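You operate a simulated robot arm through the tools that you are given. There is no shell and no other tool.

Carry out the task below with a simulated robot arm. There is one attempt and no reset: what you move stays moved.

Task
Shut the charger down and take out its plug and its pack.
Fine: switch off first, then dial to 0; the white plug goes into the rack, the pack stands on the table; leave the rest as it is. Set down upright: red battery pack.

The check looks at the end state, three seconds after you hand in, the way a careful person would. Anything else that was tipped, shoved, dropped, spilled or broken makes it a failure.

Robot
A 6-joint arm with a two-finger gripper, fixed in place. Base frame: the origin is on the floor under the middle of its stand, x ahead of it, y to its left, z up. Lengths are in mm, angles in rad, forces in N, time in s.
It reaches about 1298 mm from its shoulder. Its first joint turns from -2.601 to 2.601 rad. Payload 1.57 kg.
The tool frame sits at the grasp point between the pads (the TCP): z along the fingers, y along the line on which they close. The tips reach 21 mm beyond it. The gripper opens to 70 mm; its body begins 50 mm behind the TCP.
Orientation is that of the tool frame in the base frame, as a unit quaternion [w, x, y, z]. With the fingers straight down and closing along the base's y, the tool's x points along the base's -x, its y along +y and its z along -z.

Tools
- The arm moves only by the tool jog_arm. Its argument "moves" is a list of rows, each a list of 7 numbers: the finger opening in mm, from 0 to 70, then the shift along the tool's x, y, z in mm, then the turn, a rotation vector about the tool's x, y, z in rad. In form: [[jaw, dx, dy, dz, wx, wy, wz], ...]. A call has 1 to 20 rows; each row is the pose to reach, as a shift and turn from the pose commanded when the call began, along the tool's axes at that moment. Rows are played at 5 a second. More than 50 mm and 0.15 rad between two rows, or a gripper value outside its range, and nothing of the call is played. Where a pose cannot be reached the arm comes as near as it can. A force on the tool above 40 N (or 10 N above the force at the start of the call, whichever is more), or a blocked arm, ends the call early, and 0.2 s more pass. Each finger travels about 103.7 mm/s and halts on what it meets, pressing with about 30 N; the grip force reading is that of the motor and also rises with nothing between the fingers. The clock runs only during rows and for 0.2 s after the last one: add rows that repeat a pose to give the fingers time. The reply holds the time, the measured pose of the TCP, the force on the tool along the base axes, the opening and the grip force, in the units named above and with some noise, with the torque about the TCP (base axes, N m) and any sound that the robot's microphone picked up.
- Cameras (640 x 400 px; columns grow to the right, rows downward): "scene" is fixed at [400.4, -500.4, 1706]; the picture's right is [0.99, -0.14, 0.00], its down [-0.07, -0.47, -0.88] and it looks along [0.13, 0.87, -0.47] (base axes); focal length 367 px, centre (320, 200). "wrist" rides on the gripper at [79, 4, -81] in the tool frame; the picture's right is [-0.05, 1.00, 0.00], its down [-0.67, -0.04, -0.74] and it looks along [-0.74, -0.04, 0.67] (tool axes); focal length 256 px, centre (320, 200). There is no depth. A picture from a camera that has moved, and an enlarged one, comes with that camera's place and axes in the base frame and with its lens.
- snapshot(camera): a new picture of that camera. It takes no simulated time.
- move_column(by): slides the trunk up (or, below 0, down) by that many mm; the arm rides with it, the base frame stays. It gives what a move gives, with no picture.
- inspect(camera, box): a new picture of the part [left, top, right, bottom] of that camera's present view, enlarged. It takes no simulated time.
- finish_job(): hands the job in; it is judged then, once.

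Places have to be worked out from the pictures, the camera data and where the tool is seen. Open the gripper and draw the arm clear of the work before you hand the job in, unless the task says otherwise.

The tools are called after "Emit:" as name(argument=value, ...) on one line, values as JSON. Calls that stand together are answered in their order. jog_arm: Moves the arm, as the interface text tells. Its arguments: {"type":"object","properties":{"moves":{"type":"array"}},"required":["moves"]} The other tools are called the same way: move_column (by) moves the trunk up or down; snapshot (camera) takes a picture; inspect (camera, box) takes an enlarged picture of a part of a camera's view; finish_job () hands the job in.

At the start:

```text
clock: 0.0
tcp_pos: [390.3, 512.2, 1210.6]
tool_rot: [0.0, 0.001, 1.0, -0.001]
contact_force: [0.8, -0.3, -0.9]
wrist_torque: [0.01, 0.01, -0.02]
opening: 70.2
gripper_force: 0.1
trunk travel left (down, up): [-892.0, 78.0]
```

scene: 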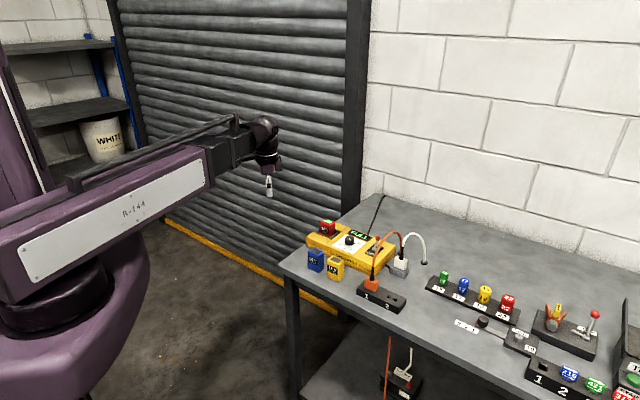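
wrist: 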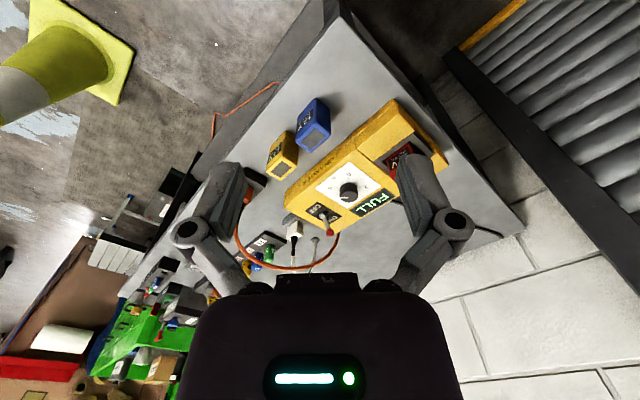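

The scene shows a yellow charger on a table with a red pack, dial, switch and plugs. I'll look at it enlarged from both cameras first.

Emit:
inspect(camera="scene", box=[280, 190, 460, 320])

Emit:
inspect(camera="wrist", box=[220, 80, 480, 280])

Emit:
inspect(camera="scene", box=[420, 250, 640, 400])

```text
3.08 times, centred on (370, 255) of scene
camera zoom: at [400.4, -500.4, 1706.0], right [0.99, -0.14, 0.0], down [-0.07, -0.47, -0.88], along [0.13, 0.87, -0.47], focal length 1130 px, centre (166, 31)
```

zoom: 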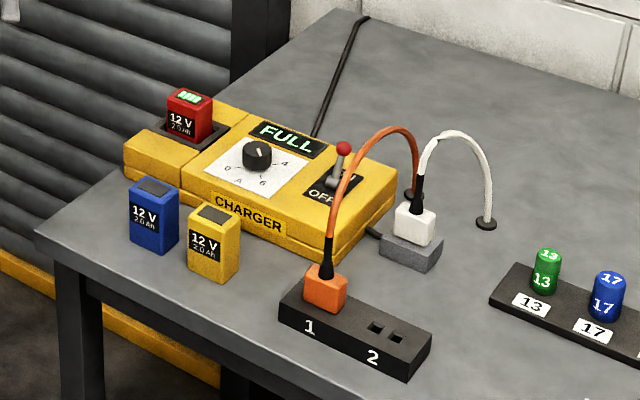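

```text
2.00 times, centred on (350, 180) of wrist
camera zoom: at [309.9, 518.7, 1291.7], right [0.05, 1.0, 0.0], down [0.67, -0.04, 0.74], along [0.74, -0.04, -0.67], focal length 512 px, centre (260, 240)
```

zoom: 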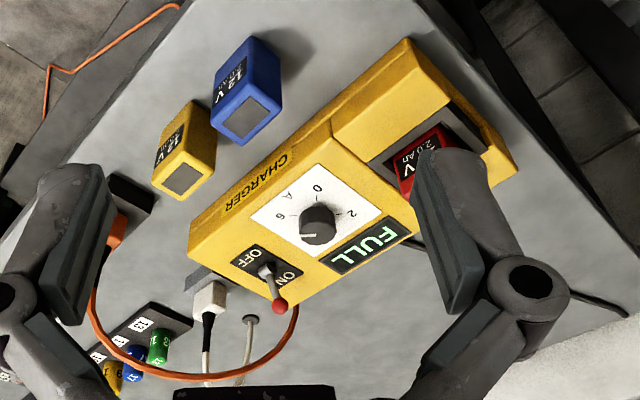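

```text
2.67 times, centred on (530, 325) of scene
camera zoom: at [400.4, -500.4, 1706.0], right [0.99, -0.14, 0.0], down [-0.07, -0.47, -0.88], along [0.13, 0.87, -0.47], focal length 979 px, centre (-240, -133)
```

zoom: 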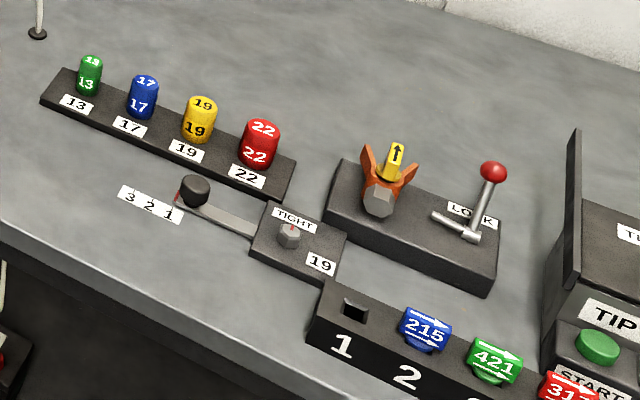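

The lever leans to ON, the orange plug sits in rack slot 1, slot 2 is free, and the white plug is in a grey outlet beside the charger. A rough triangulation puts the dial near (657, 553, 965). I'll keep the height and move forward for a closer second view.

Emit:
jog_arm(moves=[[70, -40, 0, 0, 0, 0, 0], [70, -80, 0, 0, 0, 0, 0], [70, -120, 0, 0, 0, 0, 0], [70, -160, 0, 0, 0, 0, 0], [70, -180, 0, 0, 0, 0, 0], [70, -180, 0, 0, 0, 0, 0]])

Emit:
snapshot(camera="wrist")

Emit:
snapshot(camera="scene")

```text
clock: 1.4
tcp_pos: [568.8, 509.9, 1209.3]
tool_rot: [0.0, 0.0, 1.0, -0.001]
contact_force: [0.1, -0.2, 0.0]
wrist_torque: [-0.01, 0.03, 0.0]
opening: 69.9
gripper_force: 0.0
trunk travel left (down, up): [-892.0, 78.0]
```

```text
taken
camera wrist: at [489.2, 515.9, 1291.8], right [0.05, 1.0, 0.0], down [0.67, -0.04, 0.75], along [0.74, -0.04, -0.67], focal length 256 px, centre (320, 200)
```

wrist: 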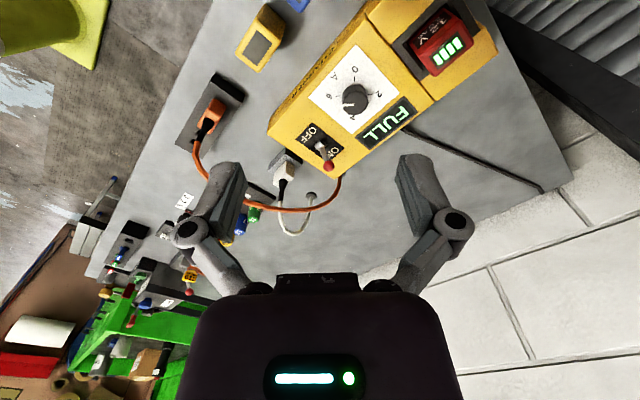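

```text
taken
```

scene: 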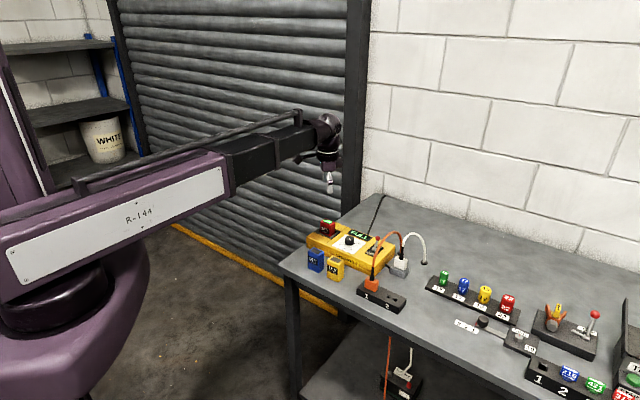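

The wrist picture is upside down, with its bottom row farther away, and the dial fits about (652, 554, 962). I'll lower toward the charger, staying well above it, for a close view.

Emit:
jog_arm(moves=[[70, -10, 0, 40, 0, 0, 0], [70, -20, 0, 80, 0, 0, 0], [70, -30, 0, 120, 0, 0, 0], [70, -30, 0, 140, 0, 0, 0], [70, -30, 0, 140, 0, 0, 0]])

Emit:
snapshot(camera="wrist")

Emit:
snapshot(camera="scene")

```text
clock: 2.6
tcp_pos: [589.7, 521.2, 1209.8]
tool_rot: [0.0, 0.0, 1.0, 0.0]
contact_force: [0.7, -0.3, -0.2]
wrist_torque: [0.01, 0.01, -0.03]
opening: 70.1
gripper_force: 0.0
out of reach, approached as far as the arm can: row 1, 2, 3, 4, 5
trunk travel left (down, up): [-892.0, 78.0]
```

```text
taken
camera wrist: at [510.2, 527.9, 1291.6], right [0.05, 1.0, 0.0], down [0.67, -0.04, 0.74], along [0.74, -0.04, -0.67], focal length 256 px, centre (320, 200)
```

wrist: 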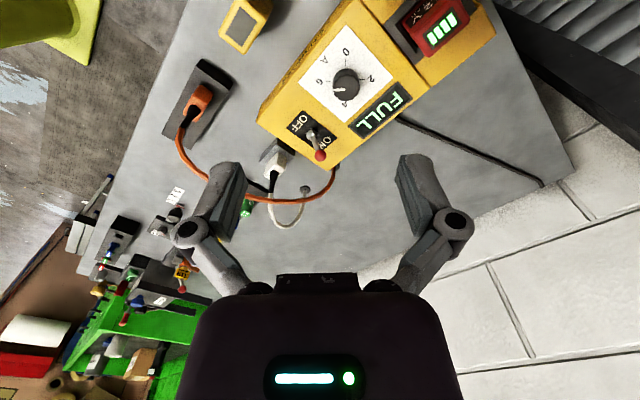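

```text
taken
```

scene: 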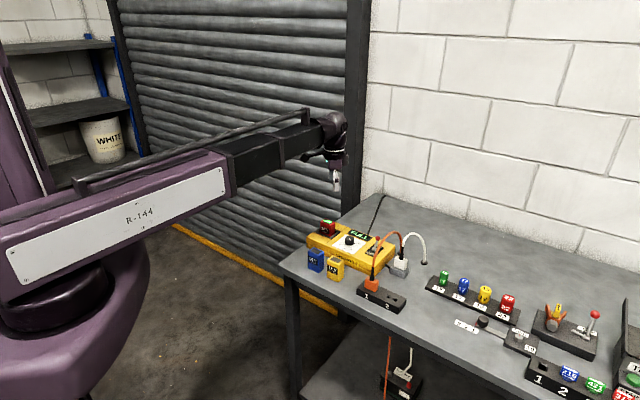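

The arm couldn't go lower with the trunk at this height, so I'll lower the trunk instead; the tips stay well above the table things (about 1060).

Emit:
move_column(by=-130)

Emit:
snapshot(camera="wrist")

Emit:
snapshot(camera="scene")

```text
clock: 4.2
tcp_pos: [589.9, 522.0, 1078.8]
tool_rot: [0.0, 0.0, 1.0, -0.001]
contact_force: [0.8, 0.9, -0.2]
wrist_torque: [-0.01, -0.03, -0.01]
opening: 70.1
gripper_force: 0.1
trunk travel left (down, up): [-762.0, 208.0]
```

```text
taken
camera wrist: at [509.8, 527.9, 1161.8], right [0.05, 1.0, 0.0], down [0.67, -0.04, 0.74], along [0.74, -0.04, -0.67], focal length 256 px, centre (320, 200)
```

wrist: 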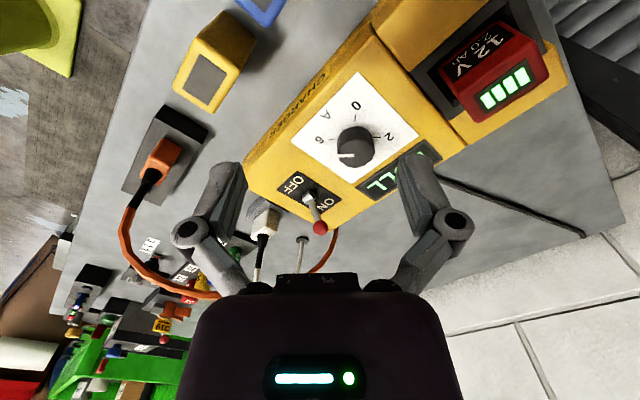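

```text
taken
```

scene: 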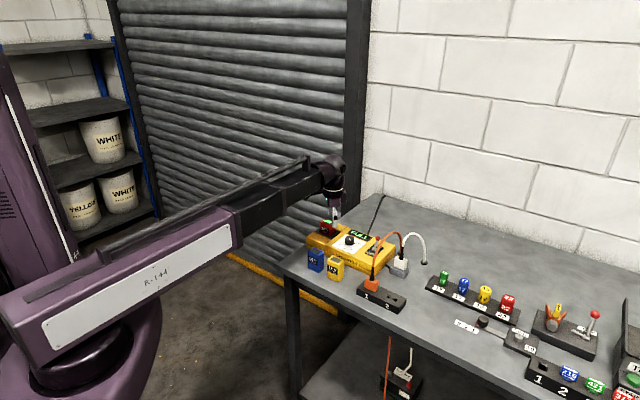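

With the camera 130 mm lower I get a good baseline. I'll enlarge the charger parts in this wrist view.

Emit:
inspect(camera="wrist", box=[230, 60, 430, 260])

Emit:
inspect(camera="wrist", box=[360, 0, 600, 150])

Emit:
inspect(camera="wrist", box=[100, 80, 340, 300])

```text
2.00 times, centred on (330, 160) of wrist
camera zoom: at [509.8, 527.9, 1161.8], right [0.05, 1.0, 0.0], down [0.67, -0.04, 0.74], along [0.74, -0.04, -0.67], focal length 512 px, centre (300, 280)
```

zoom: 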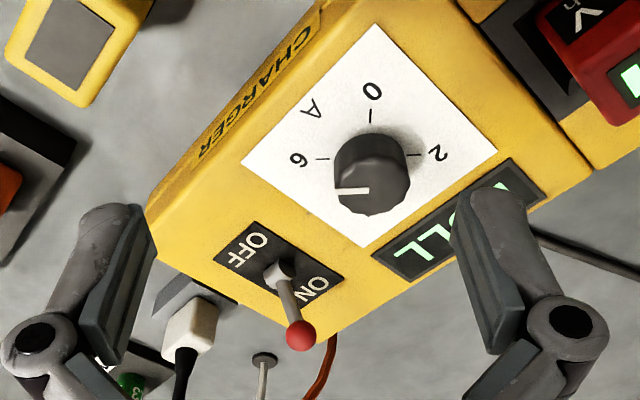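

```text
2.67 times, centred on (480, 75) of wrist
camera zoom: at [509.8, 527.9, 1161.8], right [0.05, 1.0, 0.0], down [0.67, -0.04, 0.74], along [0.74, -0.04, -0.67], focal length 683 px, centre (-107, 533)
```

zoom: 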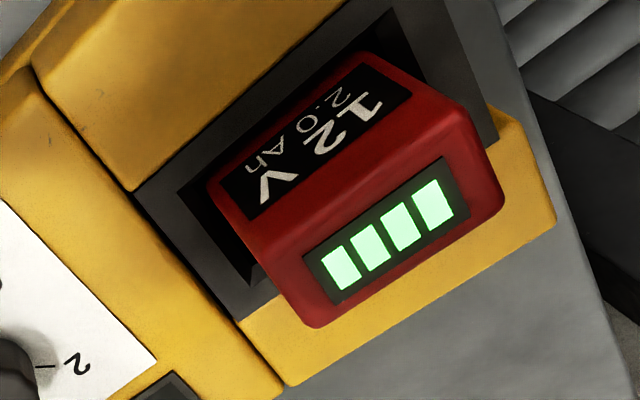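

```text
1.82 times, centred on (220, 190) of wrist
camera zoom: at [509.8, 527.9, 1161.8], right [0.05, 1.0, 0.0], down [0.67, -0.04, 0.74], along [0.74, -0.04, -0.67], focal length 465 px, centre (502, 218)
```

zoom: 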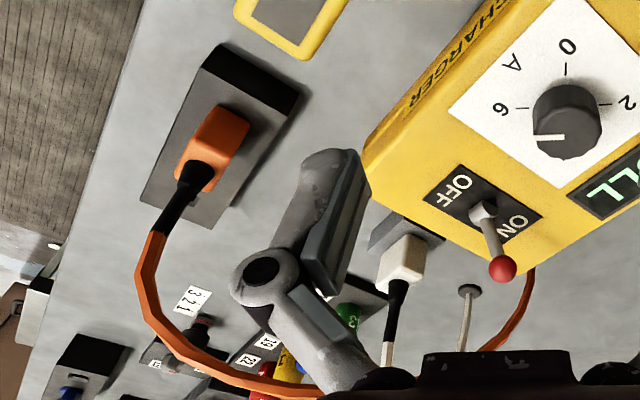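

Working the two wrist views together: charger top z≈952, dial centre (656, 554) with 0 toward −x, 2 toward +y, 4 toward +x, 6 toward −y and the pointer near 6. The lever ball is near (743, 517, 994) leaning back, and the charger is yawed about 45°. I'll turn the tool 45° about its axis to line up with the charger.

Emit:
jog_arm(moves=[[70, 0, 0, 0, 0, 0, 0.14], [70, 0, 0, 0, 0, 0, 0.28], [70, 0, 0, 0, 0, 0, 0.42], [70, 0, 0, 0, 0, 0, 0.56], [70, 0, 0, 0, 0, 0, 0.7], [70, 0, 0, 0, 0, 0, 0.785], [70, 0, 0, 0, 0, 0, 0.785]])

Emit:
snapshot(camera="wrist")

Emit:
snapshot(camera="scene")

```text
clock: 5.8
tcp_pos: [590.1, 522.7, 1080.3]
tool_rot: [0.0, 0.384, 0.923, 0.0]
contact_force: [-0.2, 0.1, 0.7]
wrist_torque: [-0.03, 0.02, -0.01]
opening: 69.9
gripper_force: 0.0
trunk travel left (down, up): [-762.0, 208.0]
```

```text
taken
camera wrist: at [536.3, 582.7, 1161.7], right [0.74, 0.67, 0.0], down [0.45, -0.5, 0.74], along [0.5, -0.55, -0.67], focal length 256 px, centre (320, 200)
```

wrist: 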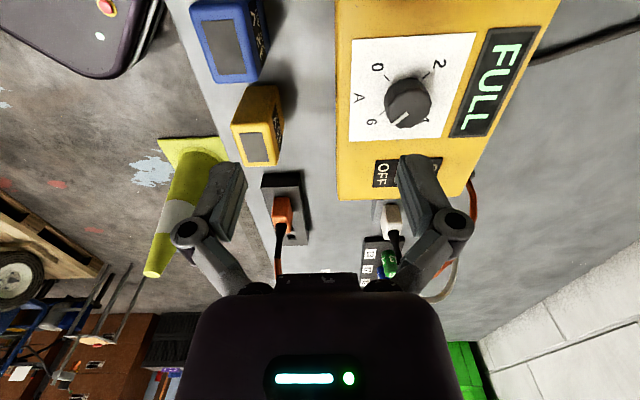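

```text
taken
```

scene: 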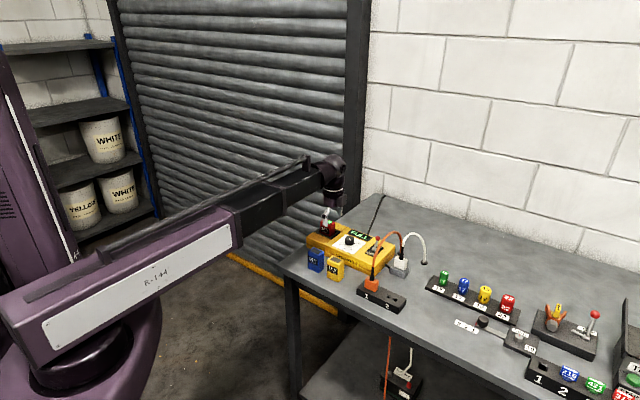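

The camera now lines up with the charger's edges, which confirms a yaw of about 45°. I'll close the fingers and travel at this height to just behind the lever ball, around (764, 538).

Emit:
jog_arm(moves=[[40, -28, 33, 0, 0, 0, 0], [10, -56, 67, 0, 0, 0, 0], [0, -84, 100, 0, 0, 0, 0], [0, -112, 134, 0, 0, 0, 0], [0, -112, 134, 0, 0, 0, 0]])

Emit:
snapshot(camera="wrist")

Emit:
snapshot(camera="scene")

```text
clock: 7.0
tcp_pos: [765.1, 534.6, 1080.7]
tool_rot: [0.0, 0.384, 0.924, 0.001]
contact_force: [-0.4, -0.3, -0.3]
wrist_torque: [0.02, 0.01, 0.05]
opening: 0.0
gripper_force: 29.3
trunk travel left (down, up): [-762.0, 208.0]
```

```text
taken
camera wrist: at [710.1, 595.2, 1162.0], right [0.74, 0.67, 0.0], down [0.45, -0.5, 0.75], along [0.5, -0.55, -0.67], focal length 256 px, centre (320, 200)
```

wrist: 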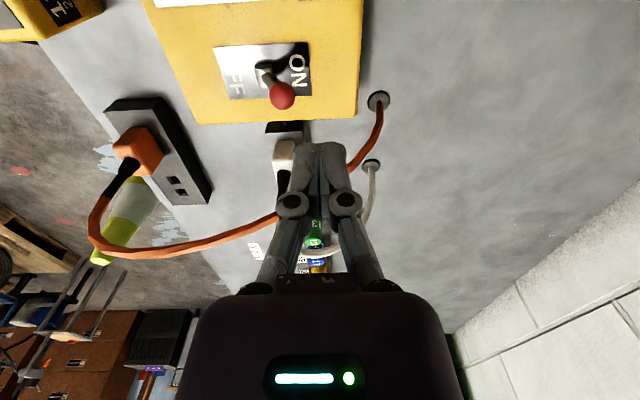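

```text
taken
```

scene: 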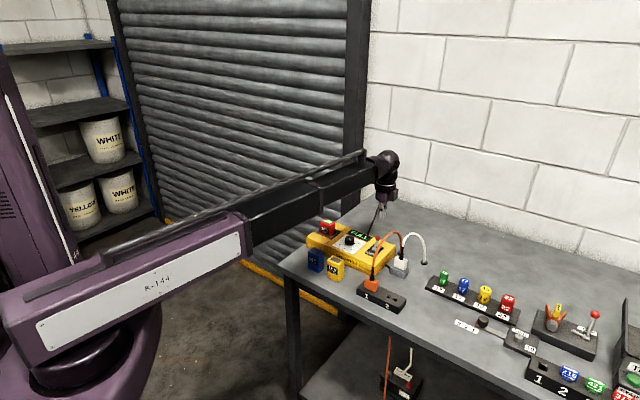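

From this view the ball comes out at (745, 518, 994), agreeing with the earlier estimate. The closed tips are about 26 mm behind it, so I'll back off 8 mm and lower with the trunk until the tips are at about z=975.

Emit:
jog_arm(moves=[[0, 2, 8, 0, 0, 0, 0], [0, 2, 8, 0, 0, 0, 0]])

Emit:
move_column(by=-82)

Emit:
snapshot(camera="wrist")

Emit:
inspect(camera="scene", box=[300, 170, 460, 290])

```text
clock: 7.6
tcp_pos: [769.0, 542.1, 1080.2]
tool_rot: [-0.001, 0.383, 0.924, 0.0]
contact_force: [0.6, -0.4, 0.5]
wrist_torque: [0.03, -0.01, 0.01]
opening: 0.0
gripper_force: 28.5
trunk travel left (down, up): [-762.0, 208.0]
```

```text
clock: 8.8
tcp_pos: [768.7, 542.9, 998.7]
tool_rot: [-0.001, 0.382, 0.924, 0.0]
contact_force: [-0.2, 0.1, -0.2]
wrist_torque: [0.02, 0.02, 0.02]
opening: 0.0
gripper_force: 29.3
trunk travel left (down, up): [-680.0, 290.0]
```

```text
taken
camera wrist: at [714.2, 603.5, 1079.8], right [0.74, 0.67, 0.0], down [0.45, -0.5, 0.74], along [0.5, -0.55, -0.67], focal length 256 px, centre (320, 200)
```

wrist: 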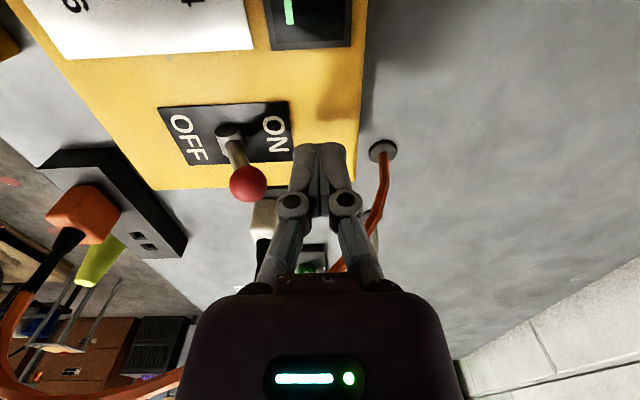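

```text
3.33 times, centred on (380, 230) of scene
camera zoom: at [400.4, -500.4, 1706.0], right [0.99, -0.14, 0.0], down [-0.07, -0.47, -0.88], along [0.13, 0.87, -0.47], focal length 1224 px, centre (120, 100)
```

zoom: 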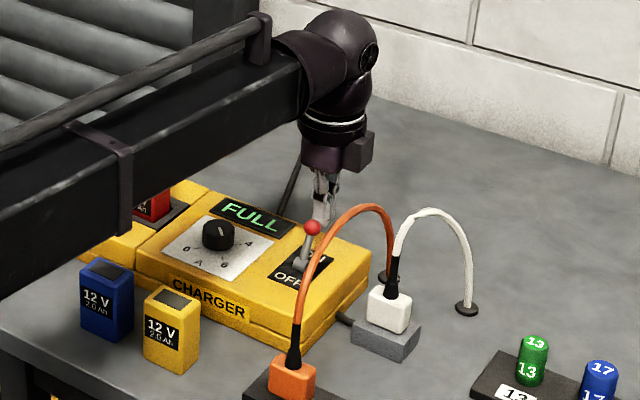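

The tips are 34 mm behind the ball centre and in line with its travel. I'll push forward toward OFF in small steps and read the force.

Emit:
jog_arm(moves=[[0, 0, -5, 0, 0, 0, 0], [0, 0, -10, 0, 0, 0, 0], [0, 0, -14, 0, 0, 0, 0], [0, 0, -18, 0, 0, 0, 0], [0, 0, -22, 0, 0, 0, 0], [0, 0, -26, 0, 0, 0, 0], [0, 0, -30, 0, 0, 0, 0], [0, 0, -34, 0, 0, 0, 0], [0, 0, -38, 0, 0, 0, 0], [0, 0, -41, 0, 0, 0, 0], [0, 0, -41, 0, 0, 0, 0]])

Emit:
snapshot(camera="wrist")

Emit:
inspect(camera="scene", box=[300, 170, 460, 290])

```text
clock: 11.2
tcp_pos: [739.2, 514.8, 996.9]
tool_rot: [-0.001, 0.382, 0.924, 0.0]
contact_force: [0.0, -0.6, -0.3]
wrist_torque: [-0.02, 0.03, -0.02]
opening: 0.0
gripper_force: 28.6
trunk travel left (down, up): [-680.0, 290.0]
```

```text
taken
camera wrist: at [685.6, 574.9, 1079.7], right [0.74, 0.67, 0.0], down [0.45, -0.5, 0.74], along [0.5, -0.55, -0.67], focal length 256 px, centre (320, 200)
```

wrist: 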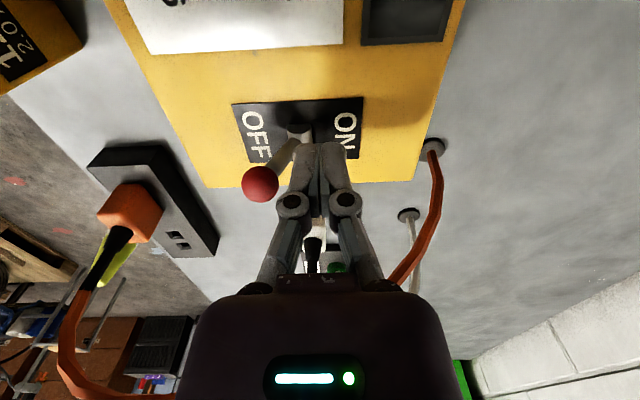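

```text
3.33 times, centred on (380, 230) of scene
camera zoom: at [400.4, -500.4, 1706.0], right [0.99, -0.14, 0.0], down [-0.07, -0.47, -0.88], along [0.13, 0.87, -0.47], focal length 1224 px, centre (120, 100)
```

zoom: 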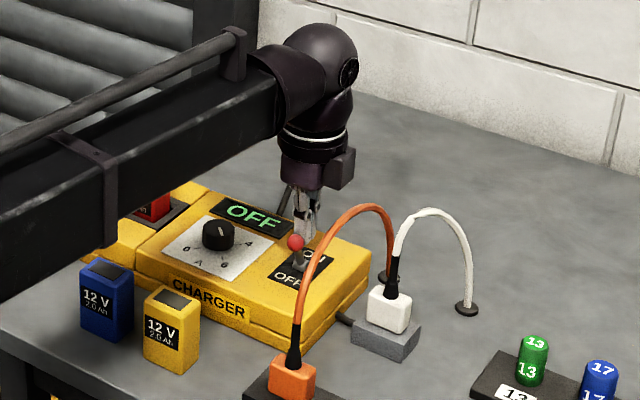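

The display now reads OFF and the lever has snapped over to the front. I'll back off slightly and raise the trunk clear of the ball, then move over the dial.

Emit:
jog_arm(moves=[[0, 0, 4, 0, 0, 0, 0], [0, 0, 8, 0, 0, 0, 0], [0, 0, 8, 0, 0, 0, 0]])

Emit:
move_column(by=50)

Emit:
jog_arm(moves=[[20, 29, -13, 0, 0, 0, 0], [50, 58, -26, 0, 0, 0, 0], [60, 87, -39, 0, 0, 0, 0], [60, 87, -39, 0, 0, 0, 0]])

Emit:
snapshot(camera="wrist")

Emit:
inspect(camera="scene", box=[300, 170, 460, 290])

```text
clock: 12.0
tcp_pos: [745.8, 520.0, 998.2]
tool_rot: [0.0, 0.383, 0.924, 0.0]
contact_force: [0.1, 0.2, 0.0]
wrist_torque: [0.01, -0.02, 0.01]
opening: 0.2
gripper_force: 28.6
trunk travel left (down, up): [-680.0, 290.0]
```

```text
clock: 12.9
tcp_pos: [745.2, 519.9, 1048.0]
tool_rot: [0.0, 0.383, 0.924, -0.001]
contact_force: [0.0, 0.1, 0.5]
wrist_torque: [-0.02, 0.03, -0.01]
opening: 0.0
gripper_force: 28.7
trunk travel left (down, up): [-730.0, 240.0]
```

```text
clock: 13.9
tcp_pos: [655.8, 555.6, 1048.6]
tool_rot: [0.0, 0.383, 0.924, -0.001]
contact_force: [-0.6, -0.2, -0.7]
wrist_torque: [-0.03, 0.02, 0.0]
opening: 60.0
gripper_force: 0.1
out of reach, approached as far as the arm can: row 3
trunk travel left (down, up): [-730.0, 240.0]
```

```text
taken
camera wrist: at [602.6, 616.3, 1129.6], right [0.74, 0.67, 0.0], down [0.45, -0.5, 0.74], along [0.5, -0.55, -0.67], focal length 256 px, centre (320, 200)
```

wrist: 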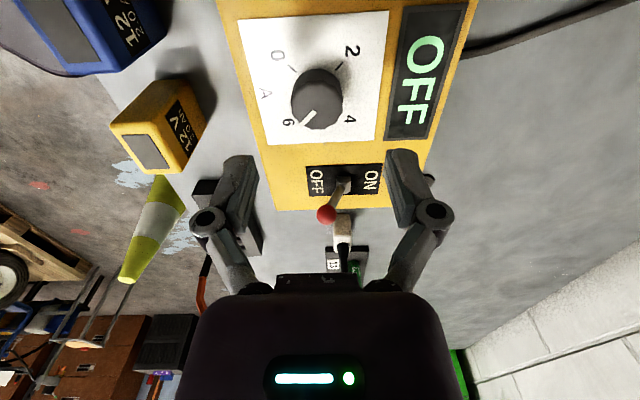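

```text
3.33 times, centred on (380, 230) of scene
camera zoom: at [400.4, -500.4, 1706.0], right [0.99, -0.14, 0.0], down [-0.07, -0.47, -0.88], along [0.13, 0.87, -0.47], focal length 1224 px, centre (120, 100)
```

zoom: 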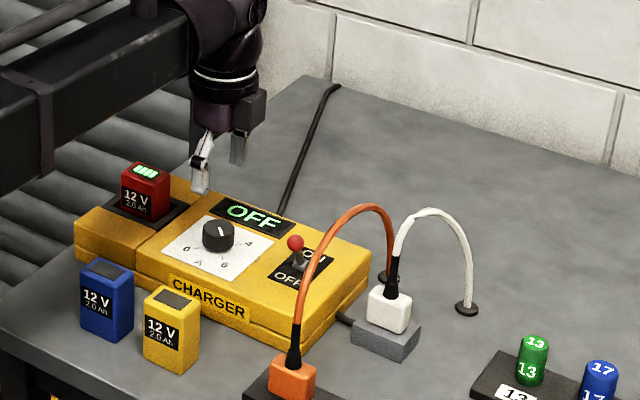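

The gripper is now above the dial. I'll enlarge this view to fix the pointer direction and knob centre.

Emit:
inspect(camera="wrist", box=[220, 20, 420, 160])

Emit:
inspect(camera="scene", box=[325, 220, 385, 260])

```text
2.86 times, centred on (320, 90) of wrist
camera zoom: at [602.6, 616.3, 1129.6], right [0.74, 0.67, 0.0], down [0.45, -0.5, 0.74], along [0.5, -0.55, -0.67], focal length 731 px, centre (320, 514)
```

zoom: 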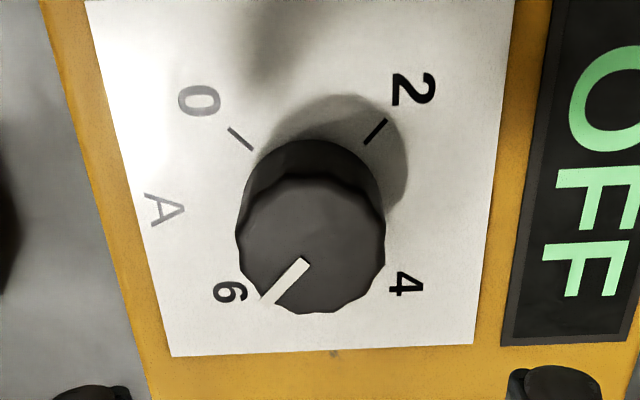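

```text
10.00 times, centred on (355, 240) of scene
camera zoom: at [400.4, -500.4, 1706.0], right [0.99, -0.14, 0.0], down [-0.07, -0.47, -0.88], along [0.13, 0.87, -0.47], focal length 3672 px, centre (-30, -200)
```

zoom: 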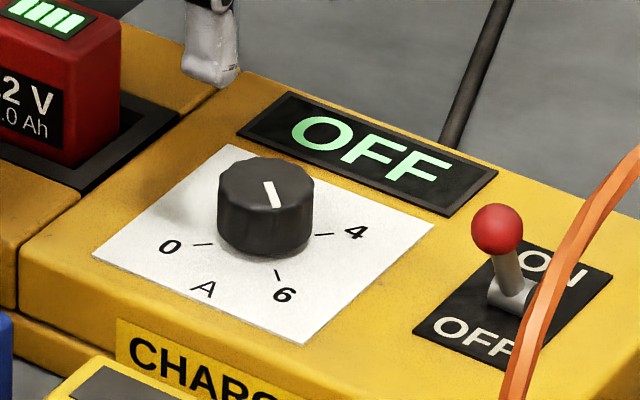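

The pointer is exactly on 6 (toward −y), and the knob centre is (656.5, 554) with its top at about z=974; it needs 270° counter-clockwise seen from above. I'll gain vertical travel by raising the arm and lowering the trunk, then test how far the wrist turns in free air.

Emit:
jog_arm(moves=[[60, 0, 0, -20, 0, 0, 0], [60, 0, 0, -40, 0, 0, 0], [60, 0, 0, -60, 0, 0, 0], [60, 0, 0, -60, 0, 0, 0]])

Emit:
move_column(by=-60)

Emit:
jog_arm(moves=[[60, 0, 0, 0, 0, 0, 0.14], [60, 0, 0, 0, 0, 0, 0.28], [60, 0, 0, 0, 0, 0, 0.42], [60, 0, 0, 0, 0, 0, 0.56], [60, 0, 0, 0, 0, 0, 0.7], [60, 0, 0, 0, 0, 0, 0.84], [60, 0, 0, 0, 0, 0, 0.98], [60, 0, 0, 0, 0, 0, 1.12], [60, 0, 0, 0, 0, 0, 1.26], [60, 0, 0, 0, 0, 0, 1.4], [60, 0, 0, 0, 0, 0, 1.54], [60, 0, 0, 0, 0, 0, 1.57], [60, 0, 0, 0, 0, 0, 1.57]])

```text
clock: 14.9
tcp_pos: [656.4, 554.9, 1048.9]
tool_rot: [0.0, 0.383, 0.924, 0.0]
contact_force: [0.2, 0.0, -0.1]
wrist_torque: [-0.03, 0.03, -0.02]
opening: 59.9
gripper_force: 0.1
out of reach, approached as far as the arm can: row 1, 2, 3, 4
trunk travel left (down, up): [-730.0, 240.0]
```

```text
clock: 15.9
tcp_pos: [656.8, 555.0, 988.9]
tool_rot: [0.001, 0.382, 0.924, -0.001]
contact_force: [0.2, 0.5, 0.4]
wrist_torque: [0.03, 0.01, -0.01]
opening: 60.0
gripper_force: 0.1
trunk travel left (down, up): [-670.0, 300.0]
```

```text
clock: 18.7
tcp_pos: [657.7, 555.4, 988.5]
tool_rot: [-0.001, 0.907, 0.422, -0.001]
contact_force: [0.3, -0.1, 0.4]
wrist_torque: [0.02, -0.01, -0.01]
opening: 59.8
gripper_force: 0.2
out of reach, approached as far as the arm can: row 11, 12, 13
trunk travel left (down, up): [-670.0, 300.0]
```

Vertical motion turns out to come only from the trunk (the arm rows in z were refused), so the tips now straddle the knob at z≈968 with no contact. The wrist's limit is near −130°, a good start for the counter-clockwise turn. I'll lower 10 mm and check before gripping.

Emit:
move_column(by=-10)

Emit:
snapshot(camera="wrist")

Emit:
inspect(camera="scene", box=[300, 190, 420, 280])

```text
clock: 19.3
tcp_pos: [657.9, 555.1, 977.7]
tool_rot: [-0.001, 0.907, 0.422, 0.0]
contact_force: [-0.7, 0.1, 0.6]
wrist_torque: [0.0, 0.0, 0.03]
opening: 60.0
gripper_force: 0.1
trunk travel left (down, up): [-660.0, 310.0]
```

```text
taken
camera wrist: at [710.9, 614.1, 1059.8], right [0.73, -0.68, 0.0], down [-0.46, -0.49, 0.74], along [-0.51, -0.54, -0.67], focal length 256 px, centre (320, 200)
```

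wrist: 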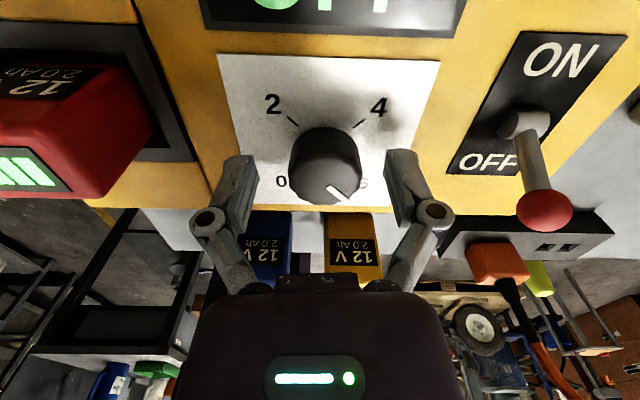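

```text
4.44 times, centred on (360, 235) of scene
camera zoom: at [400.4, -500.4, 1706.0], right [0.99, -0.14, 0.0], down [-0.07, -0.47, -0.88], along [0.13, 0.87, -0.47], focal length 1632 px, centre (142, 44)
```

zoom: 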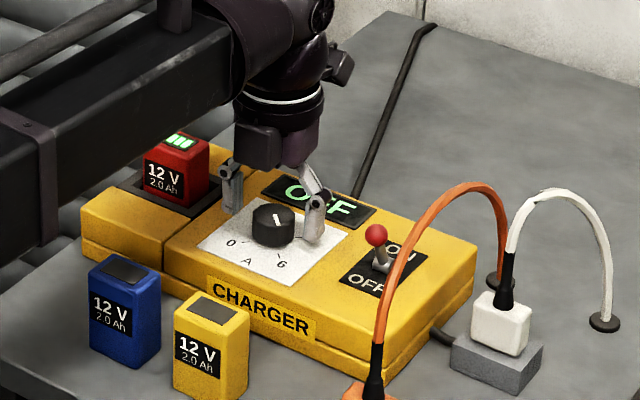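

The knob sits centred between the fingers with the tips about 5 mm above the plate. I'll grip it and turn counter-clockwise in small steps.

Emit:
jog_arm(moves=[[20, 0, 0, 0, 0, 0, 0], [20, 0, 0, 0, 0, 0, 0], [20, 0, 0, 0, 0, 0, -0.12], [20, 0, 0, 0, 0, 0, -0.24], [20, 0, 0, 0, 0, 0, -0.36], [20, 0, 0, 0, 0, 0, -0.48], [20, 0, 0, 0, 0, 0, -0.6], [20, 0, 0, 0, 0, 0, -0.6]])

Emit:
snapshot(camera="wrist")

Emit:
inspect(camera="scene", box=[300, 190, 420, 280])

```text
clock: 21.1
tcp_pos: [657.7, 553.3, 978.7]
tool_rot: [-0.001, 0.741, 0.672, 0.0]
contact_force: [3.6, -6.7, 3.1]
wrist_torque: [-0.27, -0.14, 0.01]
opening: 33.8
gripper_force: 32.0
trunk travel left (down, up): [-660.0, 310.0]
```

```text
taken
camera wrist: at [669.1, 633.7, 1060.1], right [0.99, -0.15, 0.0], down [-0.1, -0.66, 0.74], along [-0.11, -0.74, -0.67], focal length 256 px, centre (320, 200)
```

wrist: 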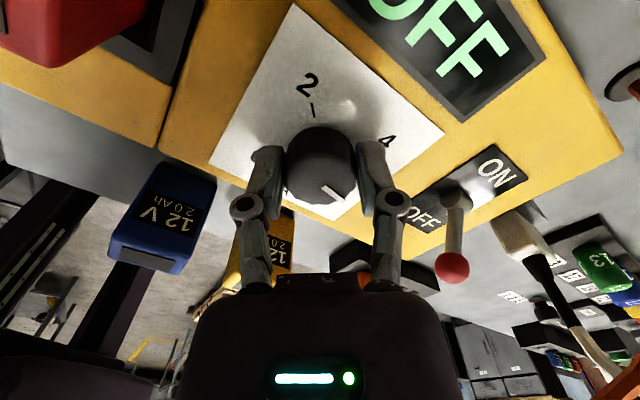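

```text
4.44 times, centred on (360, 235) of scene
camera zoom: at [400.4, -500.4, 1706.0], right [0.99, -0.14, 0.0], down [-0.07, -0.47, -0.88], along [0.13, 0.87, -0.47], focal length 1632 px, centre (142, 44)
```

zoom: 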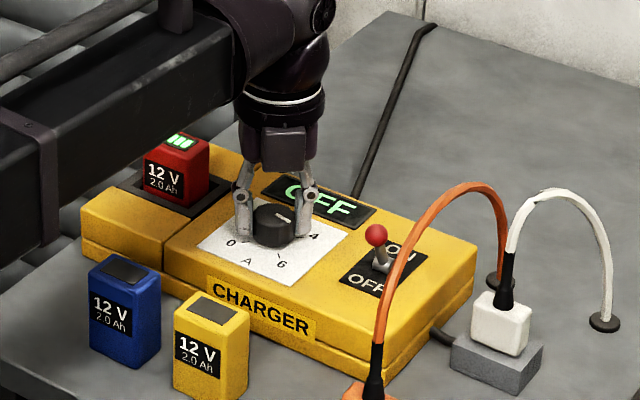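

The knob turned with the gripper (0.6 rad so far) and the forces are small. I'll continue the turn.

Emit:
jog_arm(moves=[[20, 0, 0, 0, 0, 0, -0.13], [20, 0, 0, 0, 0, 0, -0.26], [20, 0, 0, 0, 0, 0, -0.39], [20, 0, 0, 0, 0, 0, -0.52], [20, 0, 0, 0, 0, 0, -0.65], [20, 0, 0, 0, 0, 0, -0.78], [20, 0, 0, 0, 0, 0, -0.91], [20, 0, 0, 0, 0, 0, -1.04], [20, 0, 0, 0, 0, 0, -1.17], [20, 0, 0, 0, 0, 0, -1.3], [20, 0, 0, 0, 0, 0, -1.43], [20, 0, 0, 0, 0, 0, -1.56], [20, 0, 0, 0, 0, 0, -1.69], [20, 0, 0, 0, 0, 0, -1.82], [20, 0, 0, 0, 0, 0, -1.95], [20, 0, 0, 0, 0, 0, -2.08], [20, 0, 0, 0, 0, 0, -2.08]])

Emit:
snapshot(camera="wrist")

Emit:
inspect(camera="scene", box=[300, 190, 420, 280])

```text
clock: 23.9
tcp_pos: [656.5, 552.1, 980.1]
tool_rot: [-0.003, 0.009, 1.0, -0.003]
contact_force: [0.5, -4.4, 5.2]
wrist_torque: [-0.47, 0.1, 0.0]
opening: 33.6
gripper_force: 31.8
trunk travel left (down, up): [-660.0, 310.0]
stopped in row 13: the force on the tool passed its limit at 40 N (the readings are from after the stop); the commanded pose is now the measured one
```

```text
taken
camera wrist: at [577.0, 559.7, 1061.0], right [0.07, 1.0, -0.01], down [0.67, -0.04, 0.74], along [0.74, -0.06, -0.67], focal length 256 px, centre (320, 200)
```

wrist: 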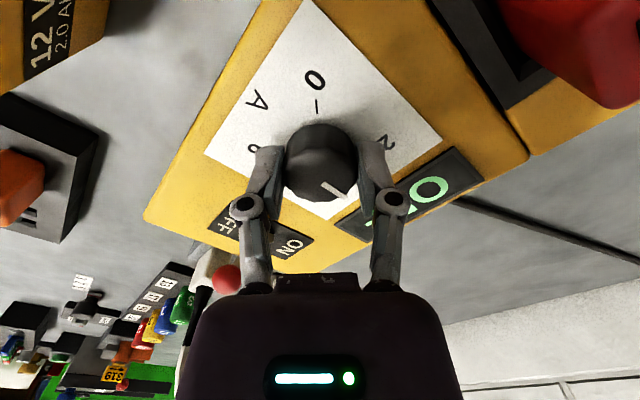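

```text
4.44 times, centred on (360, 235) of scene
camera zoom: at [400.4, -500.4, 1706.0], right [0.99, -0.14, 0.0], down [-0.07, -0.47, -0.88], along [0.13, 0.87, -0.47], focal length 1632 px, centre (142, 44)
```

zoom: 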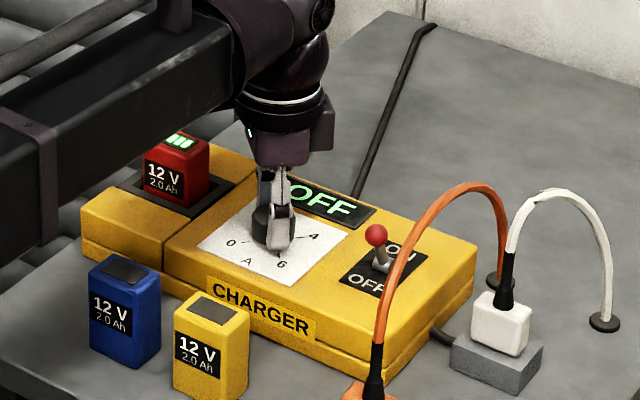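

The turn stopped on force after about 129°; the knob followed (its pointer is now between 4 and 2). I'll release to drop any built-up side load and then re-centre.

Emit:
jog_arm(moves=[[60, 0, 0, 0, 0, 0, 0], [60, 0, 0, 0, 0, 0, 0], [60, 0, 0, 0, 0, 0, 0]])

Emit:
snapshot(camera="wrist")

Emit:
inspect(camera="scene", box=[300, 190, 420, 280])

```text
clock: 24.6
tcp_pos: [656.0, 553.4, 979.6]
tool_rot: [-0.002, 0.01, 1.0, -0.003]
contact_force: [-1.0, -0.4, 0.2]
wrist_torque: [-0.01, 0.02, -0.02]
opening: 60.1
gripper_force: 0.2
trunk travel left (down, up): [-660.0, 310.0]
```

```text
taken
camera wrist: at [577.0, 561.0, 1060.1], right [0.07, 1.0, -0.01], down [0.67, -0.04, 0.74], along [0.74, -0.06, -0.67], focal length 256 px, centre (320, 200)
```

wrist: 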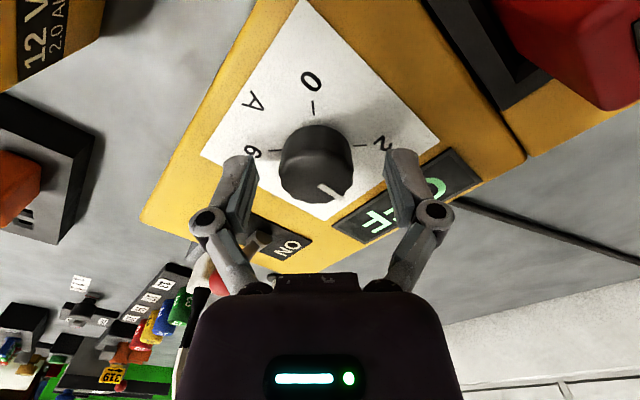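

```text
4.44 times, centred on (360, 235) of scene
camera zoom: at [400.4, -500.4, 1706.0], right [0.99, -0.14, 0.0], down [-0.07, -0.47, -0.88], along [0.13, 0.87, -0.47], focal length 1632 px, centre (142, 44)
```

zoom: 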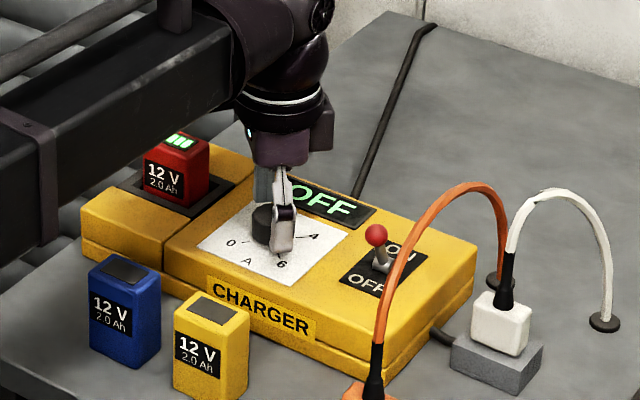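

Contact is gone and the knob is nearly centred between the fingers, with its pointer between 4 and 2 as expected. I'll shift 1 mm to recentre, regrip here and keep turning counter-clockwise.

Emit:
jog_arm(moves=[[60, 0, -1, 0, 0, 0, 0], [20, 0, -1, 0, 0, 0, 0], [20, 0, -1, 0, 0, 0, 0], [20, 0, -1, 0, 0, 0, -0.12], [20, 0, -1, 0, 0, 0, -0.24], [20, 0, -1, 0, 0, 0, -0.36], [20, 0, -1, 0, 0, 0, -0.48], [20, 0, -1, 0, 0, 0, -0.6], [20, 0, -1, 0, 0, 0, -0.72], [20, 0, -1, 0, 0, 0, -0.84], [20, 0, -1, 0, 0, 0, -0.84]])

Emit:
snapshot(camera="wrist")

Emit:
inspect(camera="scene", box=[300, 190, 420, 280])

```text
clock: 27.1
tcp_pos: [655.7, 551.8, 979.3]
tool_rot: [-0.003, -0.4, 0.916, -0.001]
contact_force: [-10.2, -17.5, -11.5]
wrist_torque: [-0.21, 0.09, 0.0]
opening: 33.7
gripper_force: 32.3
trunk travel left (down, up): [-660.0, 310.0]
```

```text
taken
camera wrist: at [599.3, 497.5, 1060.8], right [-0.7, 0.72, 0.0], down [0.48, 0.47, 0.74], along [0.53, 0.51, -0.67], focal length 256 px, centre (320, 200)
```

wrist: 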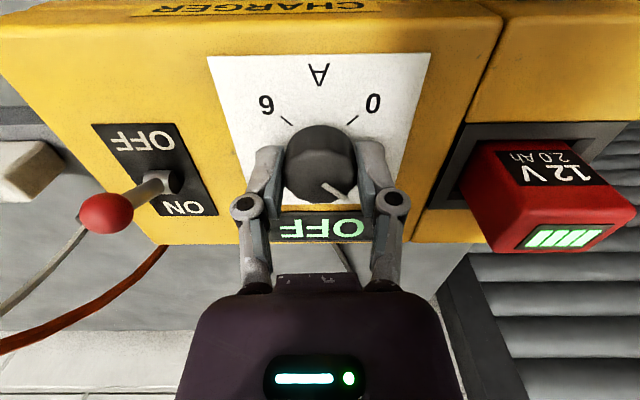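

```text
4.44 times, centred on (360, 235) of scene
camera zoom: at [400.4, -500.4, 1706.0], right [0.99, -0.14, 0.0], down [-0.07, -0.47, -0.88], along [0.13, 0.87, -0.47], focal length 1632 px, centre (142, 44)
```

zoom: 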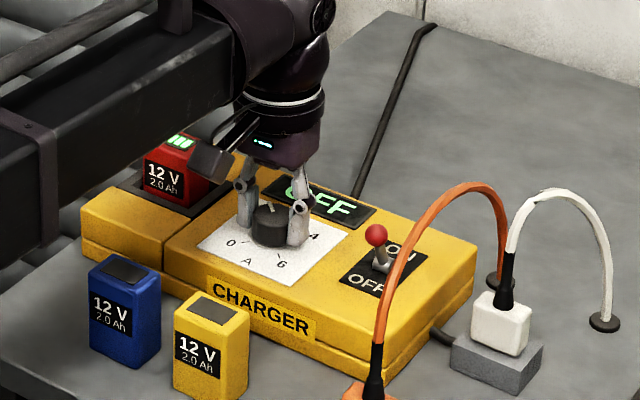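

The knob has now turned about 177°, with 93° left to 0, and the readings suggest a small offset. I'll release, shift about 1 mm toward the side the knob pushes, and regrip for the next part.

Emit:
jog_arm(moves=[[60, 0, 0, 0, 0, 0, 0], [60, 1.2, 0, 0, 0, 0, 0], [60, 1.2, 0, 0, 0, 0, 0], [20, 1.2, 0, 0, 0, 0, 0], [20, 1.2, 0, 0, 0, 0, 0], [20, 1.2, 0, 0, 0, 0, 0]])

```text
clock: 28.4
tcp_pos: [657.9, 550.8, 979.0]
tool_rot: [-0.003, -0.399, 0.917, -0.001]
contact_force: [4.8, 0.7, 7.5]
wrist_torque: [-0.08, -0.2, 0.04]
opening: 33.4
gripper_force: 31.9
trunk travel left (down, up): [-660.0, 310.0]
```

Regripped with only a few newtons of side load. I'll turn on in smaller steps.

Emit:
jog_arm(moves=[[20, 0, 0, 0, 0, 0, -0.1], [20, 0, 0, 0, 0, 0, -0.2], [20, 0, 0, 0, 0, 0, -0.3], [20, 0, 0, 0, 0, 0, -0.4], [20, 0, 0, 0, 0, 0, -0.5], [20, 0, 0, 0, 0, 0, -0.6], [20, 0, 0, 0, 0, 0, -0.7], [20, 0, 0, 0, 0, 0, -0.8], [20, 0, 0, 0, 0, 0, -0.8]])

Emit:
snapshot(camera="wrist")

Emit:
inspect(camera="scene", box=[300, 190, 420, 280])

```text
clock: 30.4
tcp_pos: [657.5, 550.2, 977.6]
tool_rot: [0.002, 0.725, -0.688, 0.0]
contact_force: [26.1, 0.8, 21.8]
wrist_torque: [0.02, -0.69, 0.0]
opening: 33.1
gripper_force: 31.7
trunk travel left (down, up): [-660.0, 310.0]
```

```text
taken
camera wrist: at [656.9, 473.3, 1060.1], right [-1.0, 0.0, 0.0], down [0.0, 0.67, 0.74], along [0.0, 0.74, -0.67], focal length 256 px, centre (320, 200)
```

wrist: 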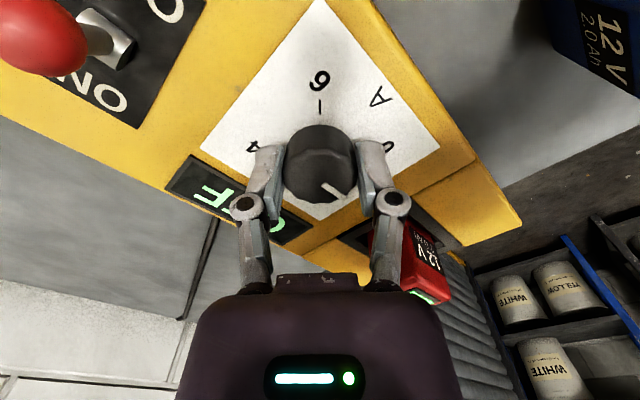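

```text
4.44 times, centred on (360, 235) of scene
camera zoom: at [400.4, -500.4, 1706.0], right [0.99, -0.14, 0.0], down [-0.07, -0.47, -0.88], along [0.13, 0.87, -0.47], focal length 1632 px, centre (142, 44)
```

zoom: 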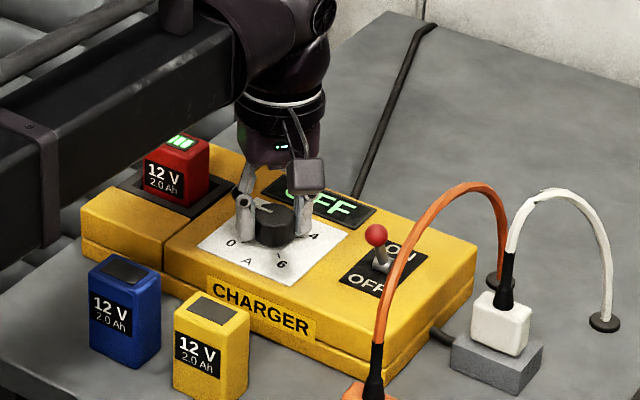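

About 223° done, 47° left; side load has risen to 26 N. I'll release and read where the free tool sits before recentring on (657.5, 551.8).

Emit:
jog_arm(moves=[[60, 0, 0, 0, 0, 0, 0], [60, 0, 0, 0, 0, 0, 0], [60, 0, 0, 0, 0, 0, 0]])

Emit:
snapshot(camera="wrist")

```text
clock: 31.2
tcp_pos: [656.8, 551.3, 977.9]
tool_rot: [0.003, 0.725, -0.689, 0.0]
contact_force: [0.2, 0.8, -0.3]
wrist_torque: [0.0, 0.02, 0.0]
opening: 59.9
gripper_force: 0.1
trunk travel left (down, up): [-660.0, 310.0]
```

```text
taken
camera wrist: at [655.0, 474.5, 1060.0], right [-1.0, 0.0, 0.01], down [0.01, 0.67, 0.74], along [0.0, 0.74, -0.67], focal length 256 px, centre (320, 200)
```

wrist: 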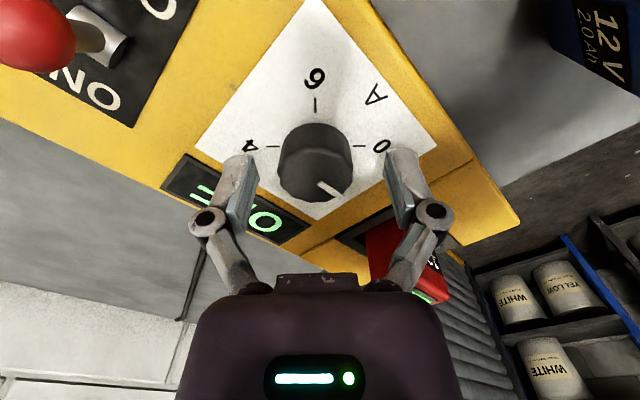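

The pointer now sits midway between 2 and 0, and the knob is about 2 mm toward +x from the finger mid-plane. I'll shift 1.8 mm, regrip and turn on, a bit short of 0 first.

Emit:
jog_arm(moves=[[60, 0, -1.8, 0, 0, 0, 0], [60, 0, -1.8, 0, 0, 0, 0], [20, 0, -1.8, 0, 0, 0, 0], [20, 0, -1.8, 0, 0, 0, 0], [20, 0, -1.8, 0, 0, 0, -0.1], [20, 0, -1.8, 0, 0, 0, -0.2], [20, 0, -1.8, 0, 0, 0, -0.3], [20, 0, -1.8, 0, 0, 0, -0.4], [20, 0, -1.8, 0, 0, 0, -0.5], [20, 0, -1.8, 0, 0, 0, -0.6], [20, 0, -1.8, 0, 0, 0, -0.6]])

Emit:
snapshot(camera="wrist")

Emit:
inspect(camera="scene", box=[325, 220, 385, 260])

```text
clock: 33.6
tcp_pos: [657.3, 552.7, 978.9]
tool_rot: [0.003, 0.896, -0.443, 0.0]
contact_force: [10.1, 11.6, 18.4]
wrist_torque: [-0.22, -0.59, 0.04]
opening: 33.2
gripper_force: 31.9
trunk travel left (down, up): [-660.0, 310.0]
```

```text
taken
camera wrist: at [701.4, 488.5, 1060.2], right [-0.83, -0.56, 0.0], down [-0.37, 0.55, 0.74], along [-0.42, 0.61, -0.67], focal length 256 px, centre (320, 200)
```

wrist: 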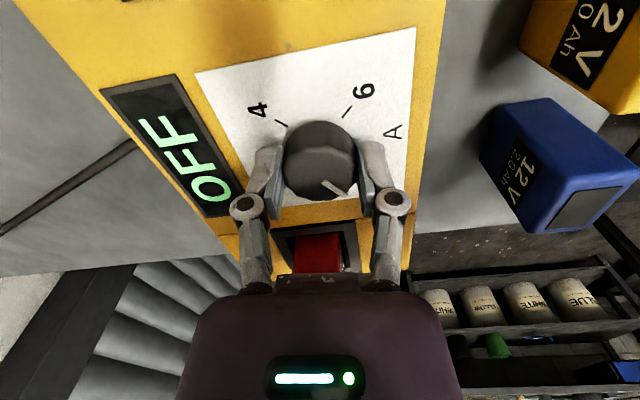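

```text
10.00 times, centred on (355, 240) of scene
camera zoom: at [400.4, -500.4, 1706.0], right [0.99, -0.14, 0.0], down [-0.07, -0.47, -0.88], along [0.13, 0.87, -0.47], focal length 3672 px, centre (-30, -200)
```

zoom: 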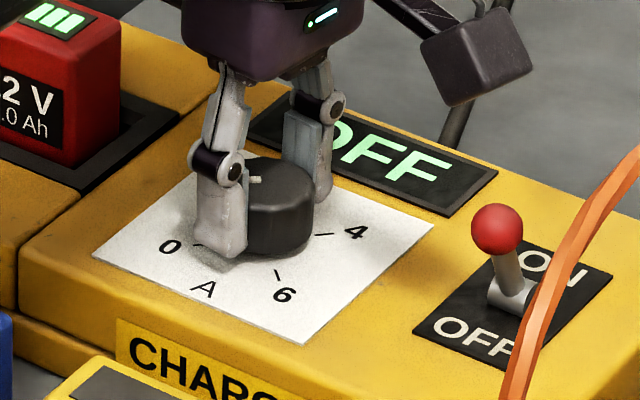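

The tool angle shows about 257° turned, so roughly 12° remains. I'll make that last turn, release, and look.

Emit:
jog_arm(moves=[[20, 0, 0, 0, 0, 0, -0.07], [20, 0, 0, 0, 0, 0, -0.14], [20, 0, 0, 0, 0, 0, -0.21], [20, 0, 0, 0, 0, 0, -0.21], [60, 0, 0, 0, 0, 0, -0.21], [60, 0, 0, 0, 0, 0, -0.21], [60, 0, 0, 0, 0, 0, -0.21]])

Emit:
inspect(camera="wrist", box=[220, 40, 420, 260])

Emit:
inspect(camera="scene", box=[325, 220, 385, 260])

```text
clock: 35.2
tcp_pos: [657.5, 552.2, 978.5]
tool_rot: [0.003, 0.937, -0.348, -0.001]
contact_force: [0.4, 0.3, 0.2]
wrist_torque: [0.01, 0.02, 0.02]
opening: 60.0
gripper_force: 0.1
trunk travel left (down, up): [-660.0, 310.0]
```

```text
1.82 times, centred on (320, 150) of wrist
camera zoom: at [713.9, 498.3, 1059.6], right [-0.69, -0.72, 0.01], down [-0.48, 0.47, 0.74], along [-0.54, 0.51, -0.67], focal length 465 px, centre (320, 291)
```

zoom: 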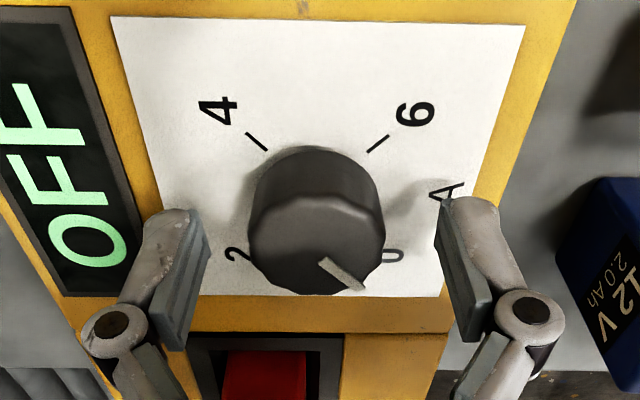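

```text
10.00 times, centred on (355, 240) of scene
camera zoom: at [400.4, -500.4, 1706.0], right [0.99, -0.14, 0.0], down [-0.07, -0.47, -0.88], along [0.13, 0.87, -0.47], focal length 3672 px, centre (-30, -200)
```

zoom: 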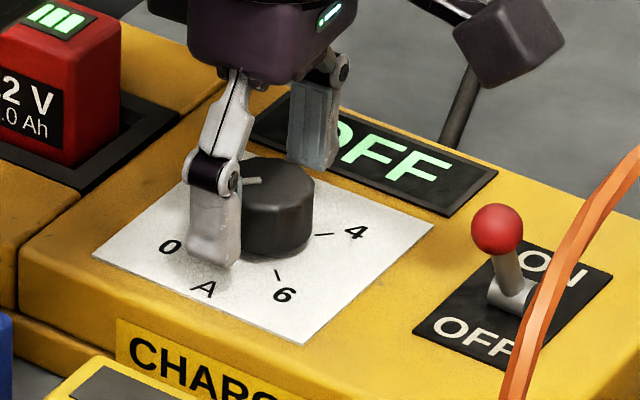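

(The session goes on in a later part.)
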